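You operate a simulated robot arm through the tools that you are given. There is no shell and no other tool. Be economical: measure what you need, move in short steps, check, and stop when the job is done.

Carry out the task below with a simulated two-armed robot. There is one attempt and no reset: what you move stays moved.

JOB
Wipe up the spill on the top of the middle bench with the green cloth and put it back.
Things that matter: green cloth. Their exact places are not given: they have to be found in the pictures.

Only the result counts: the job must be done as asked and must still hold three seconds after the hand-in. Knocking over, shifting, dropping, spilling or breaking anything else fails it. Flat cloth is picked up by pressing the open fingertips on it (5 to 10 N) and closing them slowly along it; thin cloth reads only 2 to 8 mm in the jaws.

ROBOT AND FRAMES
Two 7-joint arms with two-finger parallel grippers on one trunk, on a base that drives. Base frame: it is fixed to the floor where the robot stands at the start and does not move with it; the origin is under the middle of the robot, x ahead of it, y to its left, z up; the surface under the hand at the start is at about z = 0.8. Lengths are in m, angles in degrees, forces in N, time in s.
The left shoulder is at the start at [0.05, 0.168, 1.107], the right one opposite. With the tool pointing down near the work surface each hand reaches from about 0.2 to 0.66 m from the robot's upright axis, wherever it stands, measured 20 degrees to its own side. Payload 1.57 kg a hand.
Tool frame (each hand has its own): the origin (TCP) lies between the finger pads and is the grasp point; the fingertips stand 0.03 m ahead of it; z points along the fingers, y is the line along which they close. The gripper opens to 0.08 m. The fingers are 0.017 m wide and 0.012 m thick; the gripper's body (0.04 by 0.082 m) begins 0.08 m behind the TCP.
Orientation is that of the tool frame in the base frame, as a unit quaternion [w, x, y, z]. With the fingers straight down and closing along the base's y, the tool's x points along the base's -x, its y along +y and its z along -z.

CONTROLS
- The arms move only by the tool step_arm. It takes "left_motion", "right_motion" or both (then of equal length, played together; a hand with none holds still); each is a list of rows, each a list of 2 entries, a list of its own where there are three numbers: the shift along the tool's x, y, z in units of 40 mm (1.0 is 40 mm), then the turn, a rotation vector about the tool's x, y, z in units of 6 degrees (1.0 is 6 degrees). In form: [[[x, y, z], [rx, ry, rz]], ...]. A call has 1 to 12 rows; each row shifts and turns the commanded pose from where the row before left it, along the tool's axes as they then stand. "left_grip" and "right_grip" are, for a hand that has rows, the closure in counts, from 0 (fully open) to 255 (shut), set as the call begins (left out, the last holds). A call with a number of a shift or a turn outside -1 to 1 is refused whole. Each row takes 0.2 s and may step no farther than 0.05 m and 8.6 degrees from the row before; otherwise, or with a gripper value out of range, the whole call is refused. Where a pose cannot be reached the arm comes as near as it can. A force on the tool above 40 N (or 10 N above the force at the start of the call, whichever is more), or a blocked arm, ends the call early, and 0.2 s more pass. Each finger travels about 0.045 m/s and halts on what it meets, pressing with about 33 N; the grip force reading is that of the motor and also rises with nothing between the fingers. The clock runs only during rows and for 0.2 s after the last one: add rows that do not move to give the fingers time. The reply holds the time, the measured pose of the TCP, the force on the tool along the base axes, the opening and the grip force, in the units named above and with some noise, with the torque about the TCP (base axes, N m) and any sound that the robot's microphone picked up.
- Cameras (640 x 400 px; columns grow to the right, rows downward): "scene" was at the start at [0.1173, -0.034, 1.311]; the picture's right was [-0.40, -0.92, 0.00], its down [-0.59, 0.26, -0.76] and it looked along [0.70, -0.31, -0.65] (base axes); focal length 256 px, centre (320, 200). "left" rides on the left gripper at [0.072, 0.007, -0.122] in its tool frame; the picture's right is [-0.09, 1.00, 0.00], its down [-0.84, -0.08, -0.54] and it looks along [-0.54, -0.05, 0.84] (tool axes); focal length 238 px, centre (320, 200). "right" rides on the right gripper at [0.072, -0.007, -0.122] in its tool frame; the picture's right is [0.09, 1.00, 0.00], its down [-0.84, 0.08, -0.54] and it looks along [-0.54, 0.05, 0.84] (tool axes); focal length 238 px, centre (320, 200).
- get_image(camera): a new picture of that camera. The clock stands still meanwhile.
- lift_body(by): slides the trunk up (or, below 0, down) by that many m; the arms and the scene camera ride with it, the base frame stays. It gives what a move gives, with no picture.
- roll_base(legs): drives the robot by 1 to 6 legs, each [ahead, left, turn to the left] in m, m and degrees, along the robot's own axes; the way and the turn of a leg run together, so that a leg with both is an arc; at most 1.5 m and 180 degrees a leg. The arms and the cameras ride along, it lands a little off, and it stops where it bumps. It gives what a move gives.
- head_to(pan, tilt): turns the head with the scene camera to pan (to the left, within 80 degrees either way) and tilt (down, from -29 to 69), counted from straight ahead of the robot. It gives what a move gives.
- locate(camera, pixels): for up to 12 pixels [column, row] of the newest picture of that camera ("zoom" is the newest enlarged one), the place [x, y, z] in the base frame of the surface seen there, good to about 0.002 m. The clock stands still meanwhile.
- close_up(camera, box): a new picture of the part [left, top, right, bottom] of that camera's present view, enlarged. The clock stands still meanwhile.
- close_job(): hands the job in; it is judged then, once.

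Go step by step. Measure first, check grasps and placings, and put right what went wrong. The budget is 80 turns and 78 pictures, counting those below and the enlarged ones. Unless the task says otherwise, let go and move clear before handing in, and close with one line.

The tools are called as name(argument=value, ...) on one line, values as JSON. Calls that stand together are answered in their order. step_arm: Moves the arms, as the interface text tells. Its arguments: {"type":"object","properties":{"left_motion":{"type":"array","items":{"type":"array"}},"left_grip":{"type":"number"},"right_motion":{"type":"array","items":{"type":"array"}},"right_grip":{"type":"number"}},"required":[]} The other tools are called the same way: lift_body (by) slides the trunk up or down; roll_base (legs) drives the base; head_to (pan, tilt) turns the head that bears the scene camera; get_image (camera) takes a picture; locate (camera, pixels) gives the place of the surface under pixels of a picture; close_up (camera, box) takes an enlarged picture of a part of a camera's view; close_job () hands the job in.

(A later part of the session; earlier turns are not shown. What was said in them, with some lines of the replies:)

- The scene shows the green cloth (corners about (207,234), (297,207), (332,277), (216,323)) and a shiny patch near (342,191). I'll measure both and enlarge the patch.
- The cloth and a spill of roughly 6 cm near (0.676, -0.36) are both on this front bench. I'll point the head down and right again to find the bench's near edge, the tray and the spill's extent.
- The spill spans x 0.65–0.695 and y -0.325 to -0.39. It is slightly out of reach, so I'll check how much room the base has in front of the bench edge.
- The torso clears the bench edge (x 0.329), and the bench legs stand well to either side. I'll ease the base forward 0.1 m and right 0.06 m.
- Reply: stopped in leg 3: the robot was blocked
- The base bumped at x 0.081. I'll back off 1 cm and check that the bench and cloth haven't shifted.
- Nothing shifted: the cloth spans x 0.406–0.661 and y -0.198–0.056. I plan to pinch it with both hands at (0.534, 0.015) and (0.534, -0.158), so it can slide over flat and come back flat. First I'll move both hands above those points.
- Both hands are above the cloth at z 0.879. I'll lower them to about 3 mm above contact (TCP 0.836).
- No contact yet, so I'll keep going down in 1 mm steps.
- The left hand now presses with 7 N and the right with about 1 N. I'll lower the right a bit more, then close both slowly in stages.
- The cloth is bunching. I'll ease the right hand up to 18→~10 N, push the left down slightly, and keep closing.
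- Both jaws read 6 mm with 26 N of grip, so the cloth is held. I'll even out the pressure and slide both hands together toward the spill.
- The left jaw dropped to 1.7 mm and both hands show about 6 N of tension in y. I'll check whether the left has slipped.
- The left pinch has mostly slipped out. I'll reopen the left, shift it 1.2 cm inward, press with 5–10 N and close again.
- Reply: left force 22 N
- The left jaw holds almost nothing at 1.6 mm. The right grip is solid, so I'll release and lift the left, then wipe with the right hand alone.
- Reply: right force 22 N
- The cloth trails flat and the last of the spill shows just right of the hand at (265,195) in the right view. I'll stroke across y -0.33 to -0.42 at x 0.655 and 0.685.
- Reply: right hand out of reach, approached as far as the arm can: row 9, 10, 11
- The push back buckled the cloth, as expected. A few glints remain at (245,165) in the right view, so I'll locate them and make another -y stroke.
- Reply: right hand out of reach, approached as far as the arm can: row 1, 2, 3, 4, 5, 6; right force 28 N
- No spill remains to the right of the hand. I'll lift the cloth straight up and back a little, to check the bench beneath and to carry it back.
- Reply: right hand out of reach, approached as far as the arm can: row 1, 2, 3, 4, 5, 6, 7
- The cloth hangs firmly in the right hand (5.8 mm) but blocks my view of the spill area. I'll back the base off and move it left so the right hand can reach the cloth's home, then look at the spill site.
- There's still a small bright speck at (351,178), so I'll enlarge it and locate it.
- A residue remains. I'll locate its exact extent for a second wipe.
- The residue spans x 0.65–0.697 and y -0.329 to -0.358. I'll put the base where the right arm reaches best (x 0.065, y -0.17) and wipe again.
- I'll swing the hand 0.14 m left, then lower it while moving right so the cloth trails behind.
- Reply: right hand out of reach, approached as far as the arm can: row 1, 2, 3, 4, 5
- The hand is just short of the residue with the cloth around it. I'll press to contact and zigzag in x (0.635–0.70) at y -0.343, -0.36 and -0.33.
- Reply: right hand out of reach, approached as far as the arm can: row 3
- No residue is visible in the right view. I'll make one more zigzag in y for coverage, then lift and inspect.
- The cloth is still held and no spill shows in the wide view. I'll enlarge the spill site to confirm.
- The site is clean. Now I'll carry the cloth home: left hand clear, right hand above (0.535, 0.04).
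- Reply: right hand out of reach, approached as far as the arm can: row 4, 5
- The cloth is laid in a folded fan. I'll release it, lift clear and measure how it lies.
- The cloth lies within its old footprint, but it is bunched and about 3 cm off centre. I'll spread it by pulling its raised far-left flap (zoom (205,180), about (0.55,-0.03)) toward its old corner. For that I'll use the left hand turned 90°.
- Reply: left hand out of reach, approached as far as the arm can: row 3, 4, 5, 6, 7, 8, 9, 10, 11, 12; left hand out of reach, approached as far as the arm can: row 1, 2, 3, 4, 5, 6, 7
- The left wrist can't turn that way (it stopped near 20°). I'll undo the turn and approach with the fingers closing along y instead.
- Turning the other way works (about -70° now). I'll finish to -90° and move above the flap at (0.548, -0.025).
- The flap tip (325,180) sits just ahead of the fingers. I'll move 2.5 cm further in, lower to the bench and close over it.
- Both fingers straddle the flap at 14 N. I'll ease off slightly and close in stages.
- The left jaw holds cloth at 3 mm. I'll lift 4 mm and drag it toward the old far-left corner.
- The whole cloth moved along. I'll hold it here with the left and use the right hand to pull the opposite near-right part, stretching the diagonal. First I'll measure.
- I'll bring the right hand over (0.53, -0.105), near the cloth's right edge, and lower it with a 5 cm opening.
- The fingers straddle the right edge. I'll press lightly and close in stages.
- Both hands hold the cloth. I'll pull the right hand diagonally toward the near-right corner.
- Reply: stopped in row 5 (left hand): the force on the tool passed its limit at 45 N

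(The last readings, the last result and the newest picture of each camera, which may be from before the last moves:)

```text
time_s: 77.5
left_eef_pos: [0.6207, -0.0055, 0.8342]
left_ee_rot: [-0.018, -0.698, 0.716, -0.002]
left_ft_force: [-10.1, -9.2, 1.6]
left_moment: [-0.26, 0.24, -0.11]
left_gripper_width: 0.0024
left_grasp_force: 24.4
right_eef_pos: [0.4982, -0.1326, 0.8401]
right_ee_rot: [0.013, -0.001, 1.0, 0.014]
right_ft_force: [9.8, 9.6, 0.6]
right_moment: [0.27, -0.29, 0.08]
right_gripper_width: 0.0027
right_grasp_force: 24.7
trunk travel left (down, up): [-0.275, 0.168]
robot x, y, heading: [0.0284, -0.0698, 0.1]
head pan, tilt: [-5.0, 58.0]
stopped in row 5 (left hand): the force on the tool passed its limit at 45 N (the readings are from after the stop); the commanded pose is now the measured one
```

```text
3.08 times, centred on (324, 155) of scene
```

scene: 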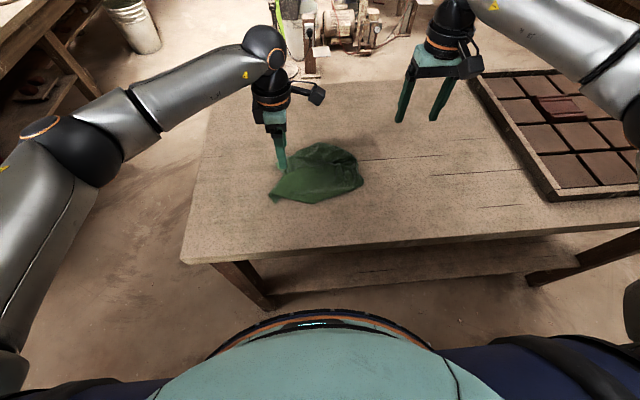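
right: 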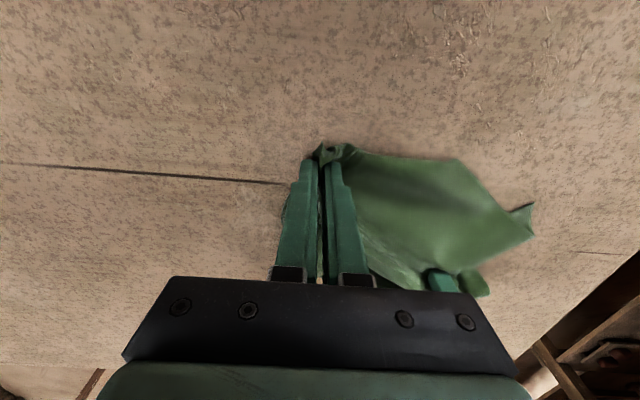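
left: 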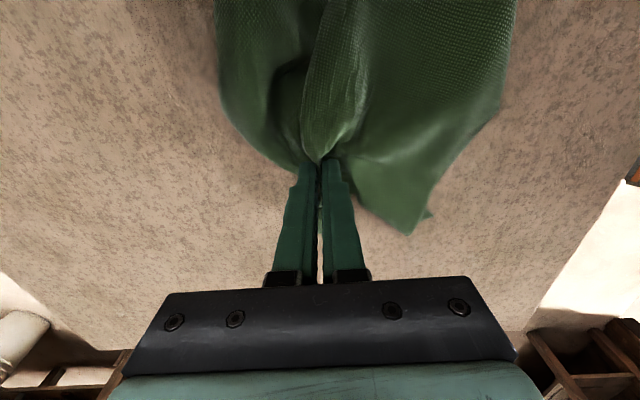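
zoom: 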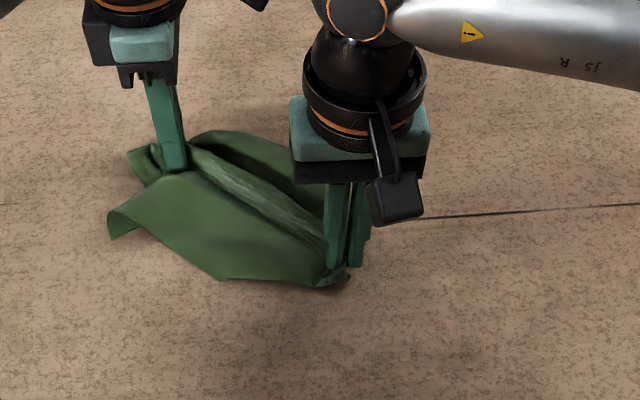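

The cloth is taut between the hands. I'll relax the tension and shift both hands (-0.03, -0.03) to recentre it, then release the left and look.

step_arm(left_motion=[[[0.2, 0.2, 0], [0, 0, 0]], [[0.25, 0.25, 0], [0, 0, 0]], [[0.25, 0.25, 0], [0, 0, 0]], [[0.25, 0.25, 0], [0, 0, 0]]], right_motion=[[[0, 0, 0], [0, 0, 0]], [[0.25, -0.25, 0], [0, 0, 0]], [[0.25, -0.25, 0], [0, 0, 0]], [[0.25, -0.25, 0], [0, 0, 0]]])

step_arm(left_motion=[[[0, 0, 0], [0, 0, 0]], [[0, 0, 0], [0, 0, 0]], [[0, 0, -0.5], [0, 0, 0]], [[-0.3, 0, -0.8], [0, 0, 0]], [[-0.8, 0, -0.5], [0, 0, 0]], [[-1, 0, 0], [0, 0, 0]], [[-1, 0, 0], [0, 0, 0]]], left_grip=90)

close_up(camera="scene", box=[220, 90, 428, 220])

get_image(camera="left")

```text
time_s: 78.5
left_eef_pos: [0.5828, -0.0391, 0.8372]
left_ee_rot: [-0.013, -0.7, 0.714, -0.001]
left_ft_force: [-4.2, -5.2, 0.2]
left_moment: [-0.08, 0.16, -0.09]
left_gripper_width: 0.0028
left_grasp_force: 23.9
right_eef_pos: [0.4658, -0.1651, 0.837]
right_ee_rot: [0.009, -0.001, 1.0, 0.011]
right_ft_force: [4.4, 5.3, -0.2]
right_moment: [0.14, -0.12, 0.0]
right_gripper_width: 0.0027
right_grasp_force: 23.7
trunk travel left (down, up): [-0.275, 0.168]
robot x, y, heading: [0.025, -0.0686, -0.1]
head pan, tilt: [-5.0, 58.0]
```

```text
time_s: 80.2
left_eef_pos: [0.5853, 0.0899, 0.9073]
left_ee_rot: [-0.013, -0.7, 0.715, -0.001]
left_ft_force: [-0.2, 0.3, 0.2]
left_moment: [0.04, 0.0, 0.04]
left_gripper_width: 0.0517
left_grasp_force: 0.2
right_eef_pos: [0.4668, -0.1634, 0.8384]
right_ee_rot: [0.009, -0.001, 1.0, 0.01]
right_ft_force: [0.7, 0.9, -0.6]
right_moment: [0.01, -0.03, 0.01]
right_gripper_width: 0.003
right_grasp_force: 23.7
trunk travel left (down, up): [-0.275, 0.168]
robot x, y, heading: [0.0306, -0.0675, 0.1]
head pan, tilt: [-5.0, 58.0]
```

```text
3.08 times, centred on (324, 155) of scene
```

zoom: 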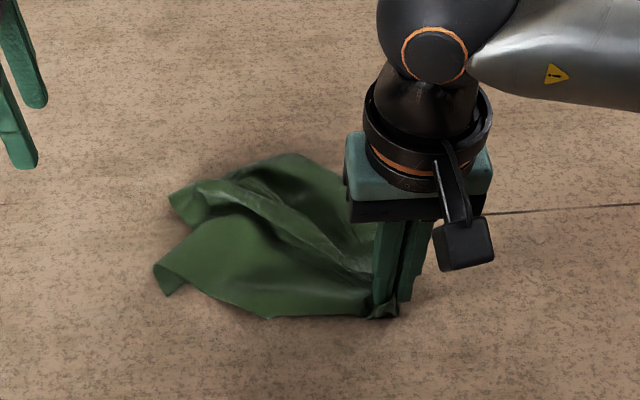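

```text
29 pictures are left
```

left: 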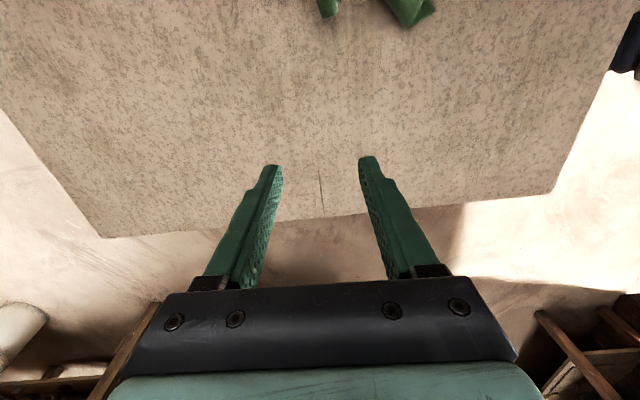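

I'll release the right hand, lift it clear and measure the cloth's lie.

step_arm(right_motion=[[[0, 0, 0], [0, 0, 0]], [[0, 0, 0], [0, 0, 0]], [[0, 0, -0.5], [0, 0, 0]], [[0, 0, -1], [0, 0, 0]], [[0, -0.9, -0.8], [0, 0, 0]], [[0, -1, -0.3], [0, 0, 0]], [[0, -1, 0], [0, 0, 0]]], right_grip=90)

close_up(camera="scene", box=[220, 90, 428, 220])

locate(camera="zoom", pixels=[[170, 200], [190, 225], [157, 268], [168, 292], [265, 318], [390, 310], [400, 250], [380, 200], [290, 155], [240, 165], [230, 190], [350, 170]])

```text
time_s: 81.8
left_eef_pos: [0.5869, 0.0888, 0.9074]
left_ee_rot: [-0.014, -0.7, 0.714, -0.001]
left_ft_force: [0.7, 0.2, -1.6]
left_moment: [-0.01, -0.01, -0.01]
left_gripper_width: 0.0517
left_grasp_force: 0.1
right_eef_pos: [0.4659, -0.2819, 0.9384]
right_ee_rot: [0.009, -0.002, 1.0, 0.01]
right_ft_force: [0.0, -0.3, -0.2]
right_moment: [-0.02, -0.03, -0.01]
right_gripper_width: 0.0516
right_grasp_force: 0.0
trunk travel left (down, up): [-0.275, 0.168]
robot x, y, heading: [0.0316, -0.0692, -0.2]
head pan, tilt: [-5.0, 58.0]
```

```text
3.08 times, centred on (324, 155) of scene
```

zoom: 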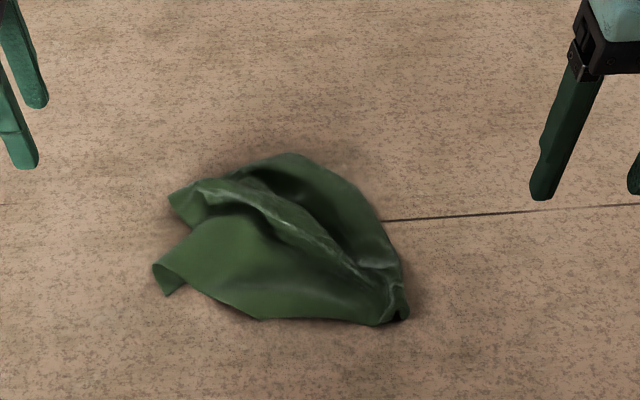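

```text
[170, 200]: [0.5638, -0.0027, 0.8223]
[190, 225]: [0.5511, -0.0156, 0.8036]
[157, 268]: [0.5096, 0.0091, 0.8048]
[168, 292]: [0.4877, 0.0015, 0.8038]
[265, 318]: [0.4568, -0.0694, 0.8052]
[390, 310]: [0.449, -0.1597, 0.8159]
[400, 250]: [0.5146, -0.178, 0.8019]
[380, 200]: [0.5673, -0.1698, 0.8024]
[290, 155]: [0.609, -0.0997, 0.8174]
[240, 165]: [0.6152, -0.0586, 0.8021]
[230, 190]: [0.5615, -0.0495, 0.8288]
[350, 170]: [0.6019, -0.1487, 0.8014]
```

The cloth has a standing fold running from far-left to near-right, with flat panels on each side. I'll grip each panel — right at (0.585,-0.135), left at (0.485,-0.02) — and pull them apart across the fold. First I'll turn the left wrist back.

step_arm(left_motion=[[[0, 0, 0], [0, 0, 1]], [[0, 0, 0], [0, 0, 1]], [[0, 0, 0], [0, 0, 1]], [[0, 0, 0], [0, 0, 1]], [[0, 0, 0], [0, 0, 1]], [[0, 0, 0], [0, 0, 1]], [[0, 0, 0], [0, 0, 1]], [[0, 0, 0], [0, 0, 1]], [[0, 0, 0], [0, 0, 1]], [[0, 0, 0], [0, 0, 1]], [[0, 0, 0], [0, 0, 1]], [[0, 0, 0], [0, 0, 1]]])

step_arm(left_motion=[[[0, 0, 0], [0, 0, 1]], [[0, 0, 0], [0, 0, 1]], [[0, 0, 0], [0, 0, 0.8]], [[0.51, -0.54, 0.22], [0, 0, 0]], [[0.51, -0.54, 0.22], [0, 0, 0]], [[0.51, -0.54, 0.22], [0, 0, 0]], [[0.51, -0.54, 0.22], [0, 0, 0]], [[0.51, -0.54, 0.22], [0, 0, 0]]], right_motion=[[[0, 0, 0], [0, 0, 0]], [[0, 0, 0], [0, 0, 0]], [[0, 0, 0], [0, 0, 0]], [[-0.6, 0.735, 0.39], [0, 0, 0]], [[-0.6, 0.735, 0.39], [0, 0, 0]], [[-0.6, 0.735, 0.39], [0, 0, 0]], [[-0.6, 0.735, 0.39], [0, 0, 0]], [[-0.6, 0.735, 0.39], [0, 0, 0]]])

get_image(camera="scene")

get_image(camera="right")

get_image(camera="left")

```text
time_s: 84.3
left_eef_pos: [0.5875, 0.0879, 0.9073]
left_ee_rot: [-0.01, -0.145, 0.989, -0.008]
left_ft_force: [0.8, -0.5, 0.3]
left_moment: [-0.01, -0.02, -0.04]
left_gripper_width: 0.0518
left_grasp_force: 0.2
right_eef_pos: [0.4659, -0.2818, 0.9388]
right_ee_rot: [0.008, -0.002, 1.0, 0.01]
right_ft_force: [0.4, -0.6, 0.4]
right_moment: [-0.01, -0.01, 0.0]
right_gripper_width: 0.0515
right_grasp_force: 0.1
trunk travel left (down, up): [-0.275, 0.168]
robot x, y, heading: [0.032, -0.0637, -0.0]
head pan, tilt: [-5.0, 58.0]
```

```text
time_s: 86.2
left_eef_pos: [0.4834, -0.0239, 0.865]
left_ee_rot: [-0.008, -0.001, 1.0, -0.011]
left_ft_force: [0.4, 0.3, -0.4]
left_moment: [0.02, -0.03, -0.01]
left_gripper_width: 0.0517
left_grasp_force: 0.1
right_eef_pos: [0.5868, -0.1329, 0.8673]
right_ee_rot: [0.01, -0.001, 1.0, 0.011]
right_ft_force: [-0.6, 0.5, 0.0]
right_moment: [0.01, -0.01, -0.02]
right_gripper_width: 0.0517
right_grasp_force: 0.1
trunk travel left (down, up): [-0.275, 0.168]
robot x, y, heading: [0.0327, -0.0677, 0.2]
head pan, tilt: [-5.0, 58.0]
```

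```text
27 pictures are left
```

scene: 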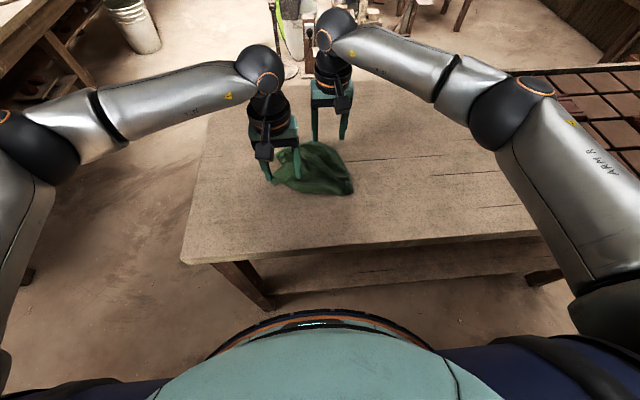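

```text
26 pictures are left
```

right: 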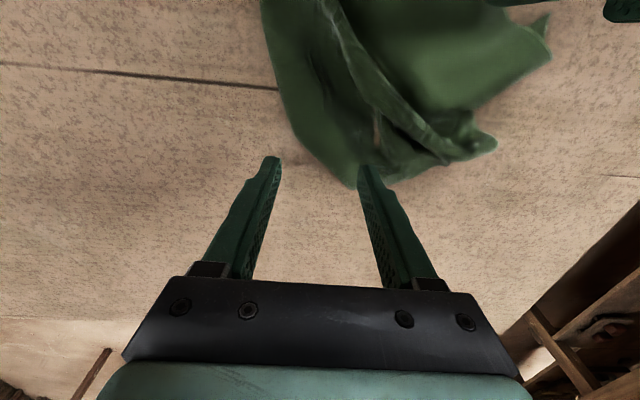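

```text
25 pictures are left
```

left: 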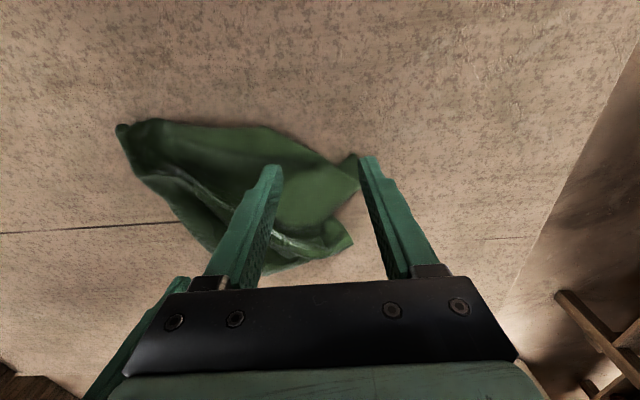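

The left straddles the near-left corner. The right needs about 2.5 cm nearer and 1.5 cm left, so I'll adjust both and lower to light contact.

step_arm(left_motion=[[[0, -0.25, 0], [0, 0, 0]], [[0, 0, 0.3], [0, 0, 0]], [[0, 0, 0.3], [0, 0, 0]], [[0, 0, 0.22], [0, 0, 0]]], right_motion=[[[0.65, 0.35, 0], [0, 0, 0]], [[0, 0, 0.3], [0, 0, 0]], [[0, 0, 0.3], [0, 0, 0]], [[0, 0, 0.24], [0, 0, 0]]])

get_image(camera="right")

get_image(camera="left")

```text
time_s: 87.2
left_eef_pos: [0.4843, -0.0349, 0.8331]
left_ee_rot: [-0.009, 0.0, 1.0, -0.011]
left_ft_force: [-0.4, -0.1, 0.2]
left_moment: [-0.01, 0.0, 0.03]
left_gripper_width: 0.0521
left_grasp_force: 0.0
right_eef_pos: [0.562, -0.119, 0.8324]
right_ee_rot: [0.009, -0.001, 1.0, 0.011]
right_ft_force: [0.6, -0.7, 2.2]
right_moment: [-0.03, 0.02, -0.01]
right_gripper_width: 0.0517
right_grasp_force: 0.0
trunk travel left (down, up): [-0.275, 0.168]
robot x, y, heading: [0.0278, -0.0666, -0.1]
head pan, tilt: [-5.0, 58.0]
```

```text
24 pictures are left
```

right: 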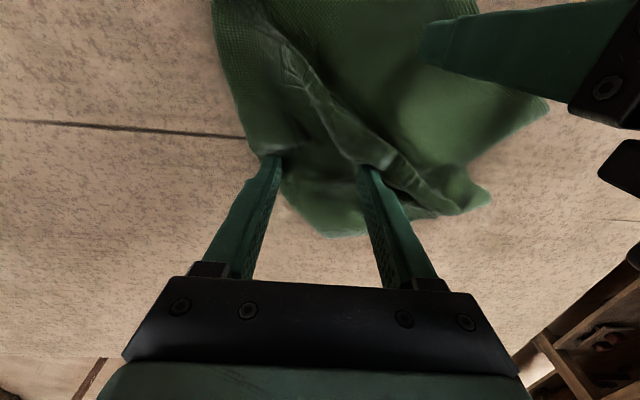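

```text
23 pictures are left
```

left: 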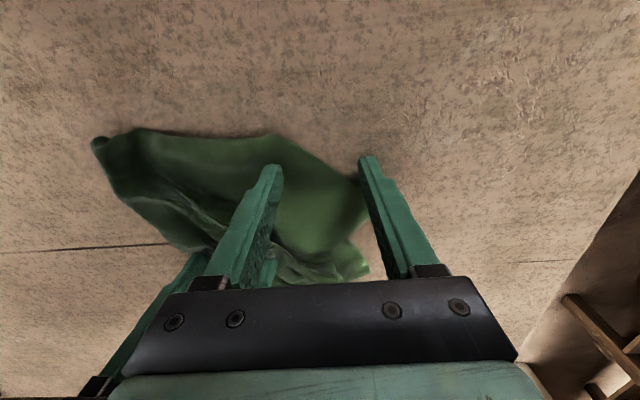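

Both are well placed. I'll press slightly and close in stages.

step_arm(left_motion=[[[0, 0, 0.05], [0, 0, 0]], [[0, 0, 0], [0, 0, 0]]], right_motion=[[[0, 0, 0.03], [0, 0, 0]], [[0, 0, 0], [0, 0, 0]]], left_grip=120, right_grip=120)

step_arm(left_motion=[[[0, 0, 0.01], [0, 0, 0]], [[0, 0, 0], [0, 0, 0]]], right_motion=[[[0, 0, 0], [0, 0, 0]], [[0, 0, 0], [0, 0, 0]]], left_grip=180, right_grip=180)

step_arm(left_motion=[[[0, 0, 0], [0, 0, 0]], [[0, 0, 0], [0, 0, 0]], [[0, 0, 0], [0, 0, 0]], [[0, 0, 0], [0, 0, 0]]], right_motion=[[[0, 0, 0], [0, 0, 0]], [[0, 0, 0], [0, 0, 0]], [[0, 0, 0], [0, 0, 0]], [[0, 0, 0], [0, 0, 0]]], left_grip=255, right_grip=255)

close_up(camera="scene", box=[220, 90, 428, 220])

```text
time_s: 87.8
left_eef_pos: [0.4837, -0.0331, 0.8319]
left_ee_rot: [-0.007, 0.0, 1.0, -0.01]
left_ft_force: [0.4, -1.9, 5.5]
left_moment: [0.13, -0.06, 0.0]
left_gripper_width: 0.0413
left_grasp_force: 0.1
right_eef_pos: [0.5624, -0.1174, 0.8307]
right_ee_rot: [0.01, 0.0, 1.0, 0.011]
right_ft_force: [1.3, -0.6, 8.9]
right_moment: [-0.24, 0.02, -0.01]
right_gripper_width: 0.0425
right_grasp_force: 0.6
trunk travel left (down, up): [-0.275, 0.168]
robot x, y, heading: [0.0295, -0.067, 0.1]
head pan, tilt: [-5.0, 58.0]
```

```text
time_s: 88.3
left_eef_pos: [0.4831, -0.034, 0.8322]
left_ee_rot: [-0.008, -0.001, 1.0, -0.01]
left_ft_force: [0.8, -0.5, 6.5]
left_moment: [0.12, -0.06, -0.04]
left_gripper_width: 0.0228
left_grasp_force: 0.1
right_eef_pos: [0.5614, -0.1186, 0.8318]
right_ee_rot: [0.009, -0.001, 1.0, 0.012]
right_ft_force: [0.0, -1.2, 11.2]
right_moment: [-0.24, 0.05, 0.02]
right_gripper_width: 0.0246
right_grasp_force: 0.6
trunk travel left (down, up): [-0.275, 0.168]
robot x, y, heading: [0.0322, -0.0656, 0.1]
head pan, tilt: [-5.0, 58.0]
```

```text
time_s: 89.3
left_eef_pos: [0.4826, -0.0334, 0.8301]
left_ee_rot: [-0.008, 0.0, 1.0, -0.011]
left_ft_force: [-0.4, 1.5, 6.3]
left_moment: [0.13, -0.06, -0.01]
left_gripper_width: 0.0015
left_grasp_force: 23.5
right_eef_pos: [0.5606, -0.1178, 0.8312]
right_ee_rot: [0.01, -0.001, 1.0, 0.011]
right_ft_force: [0.5, -1.8, 11.1]
right_moment: [-0.11, 0.06, 0.02]
right_gripper_width: 0.0033
right_grasp_force: 24.7
trunk travel left (down, up): [-0.275, 0.168]
robot x, y, heading: [0.0263, -0.066, 0.1]
head pan, tilt: [-5.0, 58.0]
```

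```text
3.08 times, centred on (324, 155) of scene
```

zoom: 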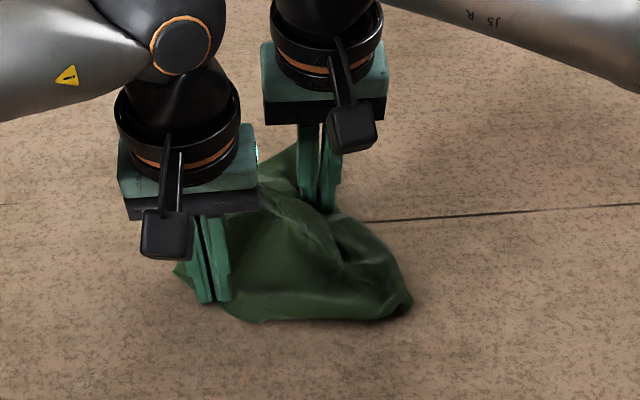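

The right holds at 3.3 mm and the left at 1.5 mm, still pressing. I'll pull them apart across the fold.

step_arm(left_motion=[[[0.2, 0.22, 0], [0, 0, 0]], [[0.2, 0.22, 0], [0, 0, 0]], [[0.2, 0.22, 0], [0, 0, 0]], [[0.2, 0.22, 0], [0, 0, 0]], [[0.2, 0.22, 0], [0, 0, 0]]], right_motion=[[[-0.25, -0.22, -0.03], [0, 0, 0]], [[-0.25, -0.22, 0], [0, 0, 0]], [[-0.25, -0.22, 0], [0, 0, 0]], [[-0.25, -0.22, 0], [0, 0, 0]], [[-0.25, -0.22, 0], [0, 0, 0]]])

close_up(camera="scene", box=[220, 90, 428, 220])

```text
time_s: 90.5
left_eef_pos: [0.4445, 0.0099, 0.8314]
left_ee_rot: [-0.006, 0.0, 1.0, -0.012]
left_ft_force: [7.5, -8.9, 5.5]
left_moment: [-0.2, -0.23, -0.07]
left_gripper_width: 0.0019
left_grasp_force: 23.5
right_eef_pos: [0.6089, -0.1594, 0.8315]
right_ee_rot: [0.008, -0.002, 1.0, 0.013]
right_ft_force: [-9.4, 9.2, 5.8]
right_moment: [0.28, 0.29, -0.1]
right_gripper_width: 0.0031
right_grasp_force: 24.6
trunk travel left (down, up): [-0.275, 0.168]
robot x, y, heading: [0.0298, -0.0657, -0.0]
head pan, tilt: [-5.0, 58.0]
```

```text
3.08 times, centred on (324, 155) of scene
```

zoom: 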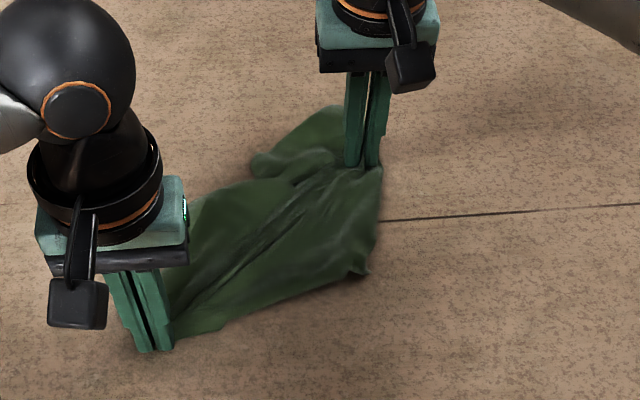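

The cloth has spread well along this diagonal (taut at about 12 N). I'll relax, release both hands and lift straight up, then clear.

step_arm(left_motion=[[[-0.1, -0.1, 0], [0, 0, 0]]], right_motion=[[[0.1, 0.1, 0], [0, 0, 0]]])

step_arm(left_motion=[[[0, 0, 0], [0, 0, 0]], [[0, 0, 0], [0, 0, 0]], [[0, 0, -0.5], [0, 0, 0]], [[0, 0, -1], [0, 0, 0]], [[0, 0.8, -0.6], [0, 0, 0]], [[0, 1, 0], [0, 0, 0]], [[0, 1, 0], [0, 0, 0]]], right_motion=[[[0, 0, 0], [0, 0, 0]], [[0, 0, 0], [0, 0, 0]], [[0, 0, -0.5], [0, 0, 0]], [[0, 0, -1], [0, 0, 0]], [[0, -0.8, -0.6], [0, 0, 0]], [[0, -1, 0], [0, 0, 0]], [[0, -1, 0], [0, 0, 0]]], left_grip=120, right_grip=120)

close_up(camera="scene", box=[220, 90, 428, 220])

```text
time_s: 91.0
left_eef_pos: [0.4471, 0.0064, 0.8309]
left_ee_rot: [-0.009, 0.0, 1.0, -0.009]
left_ft_force: [2.1, -2.9, 9.0]
left_moment: [-0.03, -0.14, -0.04]
left_gripper_width: 0.0017
left_grasp_force: 23.3
right_eef_pos: [0.6074, -0.1579, 0.8327]
right_ee_rot: [0.009, -0.001, 1.0, 0.011]
right_ft_force: [-3.1, 2.4, 2.5]
right_moment: [0.09, 0.11, -0.04]
right_gripper_width: 0.0033
right_grasp_force: 24.5
trunk travel left (down, up): [-0.275, 0.168]
robot x, y, heading: [0.0313, -0.0651, -0.3]
head pan, tilt: [-5.0, 58.0]
```

```text
time_s: 92.5
left_eef_pos: [0.4529, 0.1203, 0.9122]
left_ee_rot: [-0.009, 0.0, 1.0, -0.01]
left_ft_force: [-0.4, 0.1, 0.2]
left_moment: [0.01, -0.03, -0.01]
left_gripper_width: 0.0422
left_grasp_force: 0.1
right_eef_pos: [0.6058, -0.2738, 0.913]
right_ee_rot: [0.008, -0.001, 1.0, 0.011]
right_ft_force: [0.4, -0.3, -0.2]
right_moment: [0.03, 0.01, 0.03]
right_gripper_width: 0.0425
right_grasp_force: 0.0
trunk travel left (down, up): [-0.275, 0.168]
robot x, y, heading: [0.0325, -0.0671, 0.1]
head pan, tilt: [-5.0, 58.0]
```

```text
3.08 times, centred on (324, 155) of scene
```

zoom: 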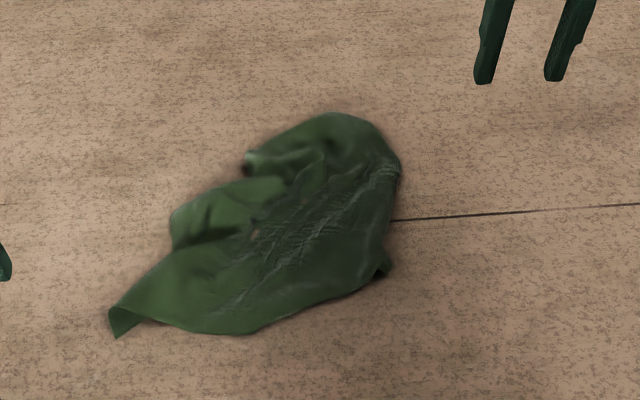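

locate(camera="zoom", pixels=[[112, 312], [118, 335], [240, 333], [385, 275], [395, 215], [398, 165], [345, 113], [250, 160], [175, 215], [180, 245], [270, 230], [330, 170]])

```text
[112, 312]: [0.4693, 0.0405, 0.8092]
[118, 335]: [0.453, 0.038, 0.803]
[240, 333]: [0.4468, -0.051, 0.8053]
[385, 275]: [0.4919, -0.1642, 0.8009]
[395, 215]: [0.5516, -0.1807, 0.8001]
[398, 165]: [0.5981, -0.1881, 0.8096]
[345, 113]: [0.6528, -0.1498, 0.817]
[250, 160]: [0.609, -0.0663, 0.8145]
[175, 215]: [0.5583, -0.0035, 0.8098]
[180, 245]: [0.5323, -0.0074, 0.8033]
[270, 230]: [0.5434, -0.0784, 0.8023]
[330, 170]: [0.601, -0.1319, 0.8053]
```

The cloth's centre is now about (0.54, -0.085) against its original (0.534, -0.071). It lies mostly spread inside its old footprint, and both hands are clear. I'll take one last look at the whole bench.

head_to(pan=-15, tilt=48)

get_image(camera="scene")

get_image(camera="right")

```text
time_s: 93.3
left_eef_pos: [0.4537, 0.1202, 0.9139]
left_ee_rot: [-0.009, -0.001, 1.0, -0.01]
left_ft_force: [0.6, -0.2, -0.2]
left_moment: [-0.02, 0.0, -0.04]
left_gripper_width: 0.0423
left_grasp_force: 0.0
right_eef_pos: [0.6055, -0.2729, 0.9129]
right_ee_rot: [0.009, -0.001, 1.0, 0.011]
right_ft_force: [0.4, -0.6, 0.5]
right_moment: [0.0, -0.01, -0.01]
right_gripper_width: 0.0423
right_grasp_force: 0.0
trunk travel left (down, up): [-0.275, 0.168]
robot x, y, heading: [0.0329, -0.0673, -0.1]
head pan, tilt: [-15.0, 48.0]
```

```text
19 pictures are left
```

scene: 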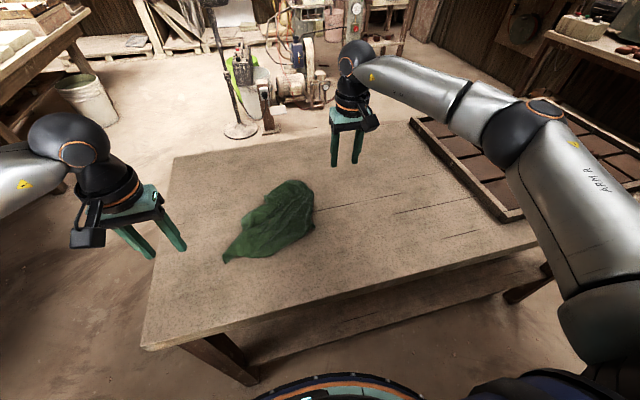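

```text
18 pictures are left
```

right: 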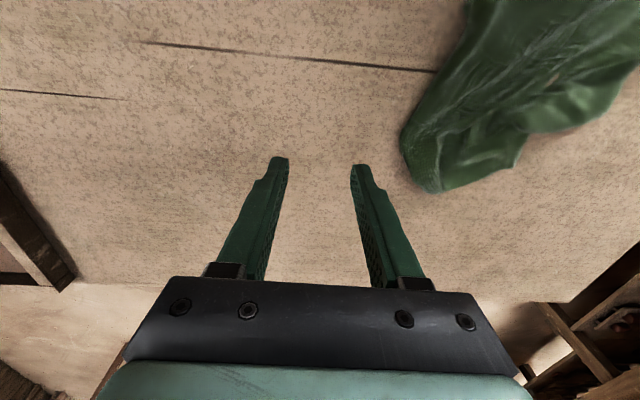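

The bench is clean in both views, the cloth is back in its place, the tray is undisturbed and both hands are clear, so I'm handing in.

close_job()

```text
The job is handed in.
```

I wiped up the spill and put the green cloth back within about 2 cm of where it was; it lies creased and partly folded rather than flat.
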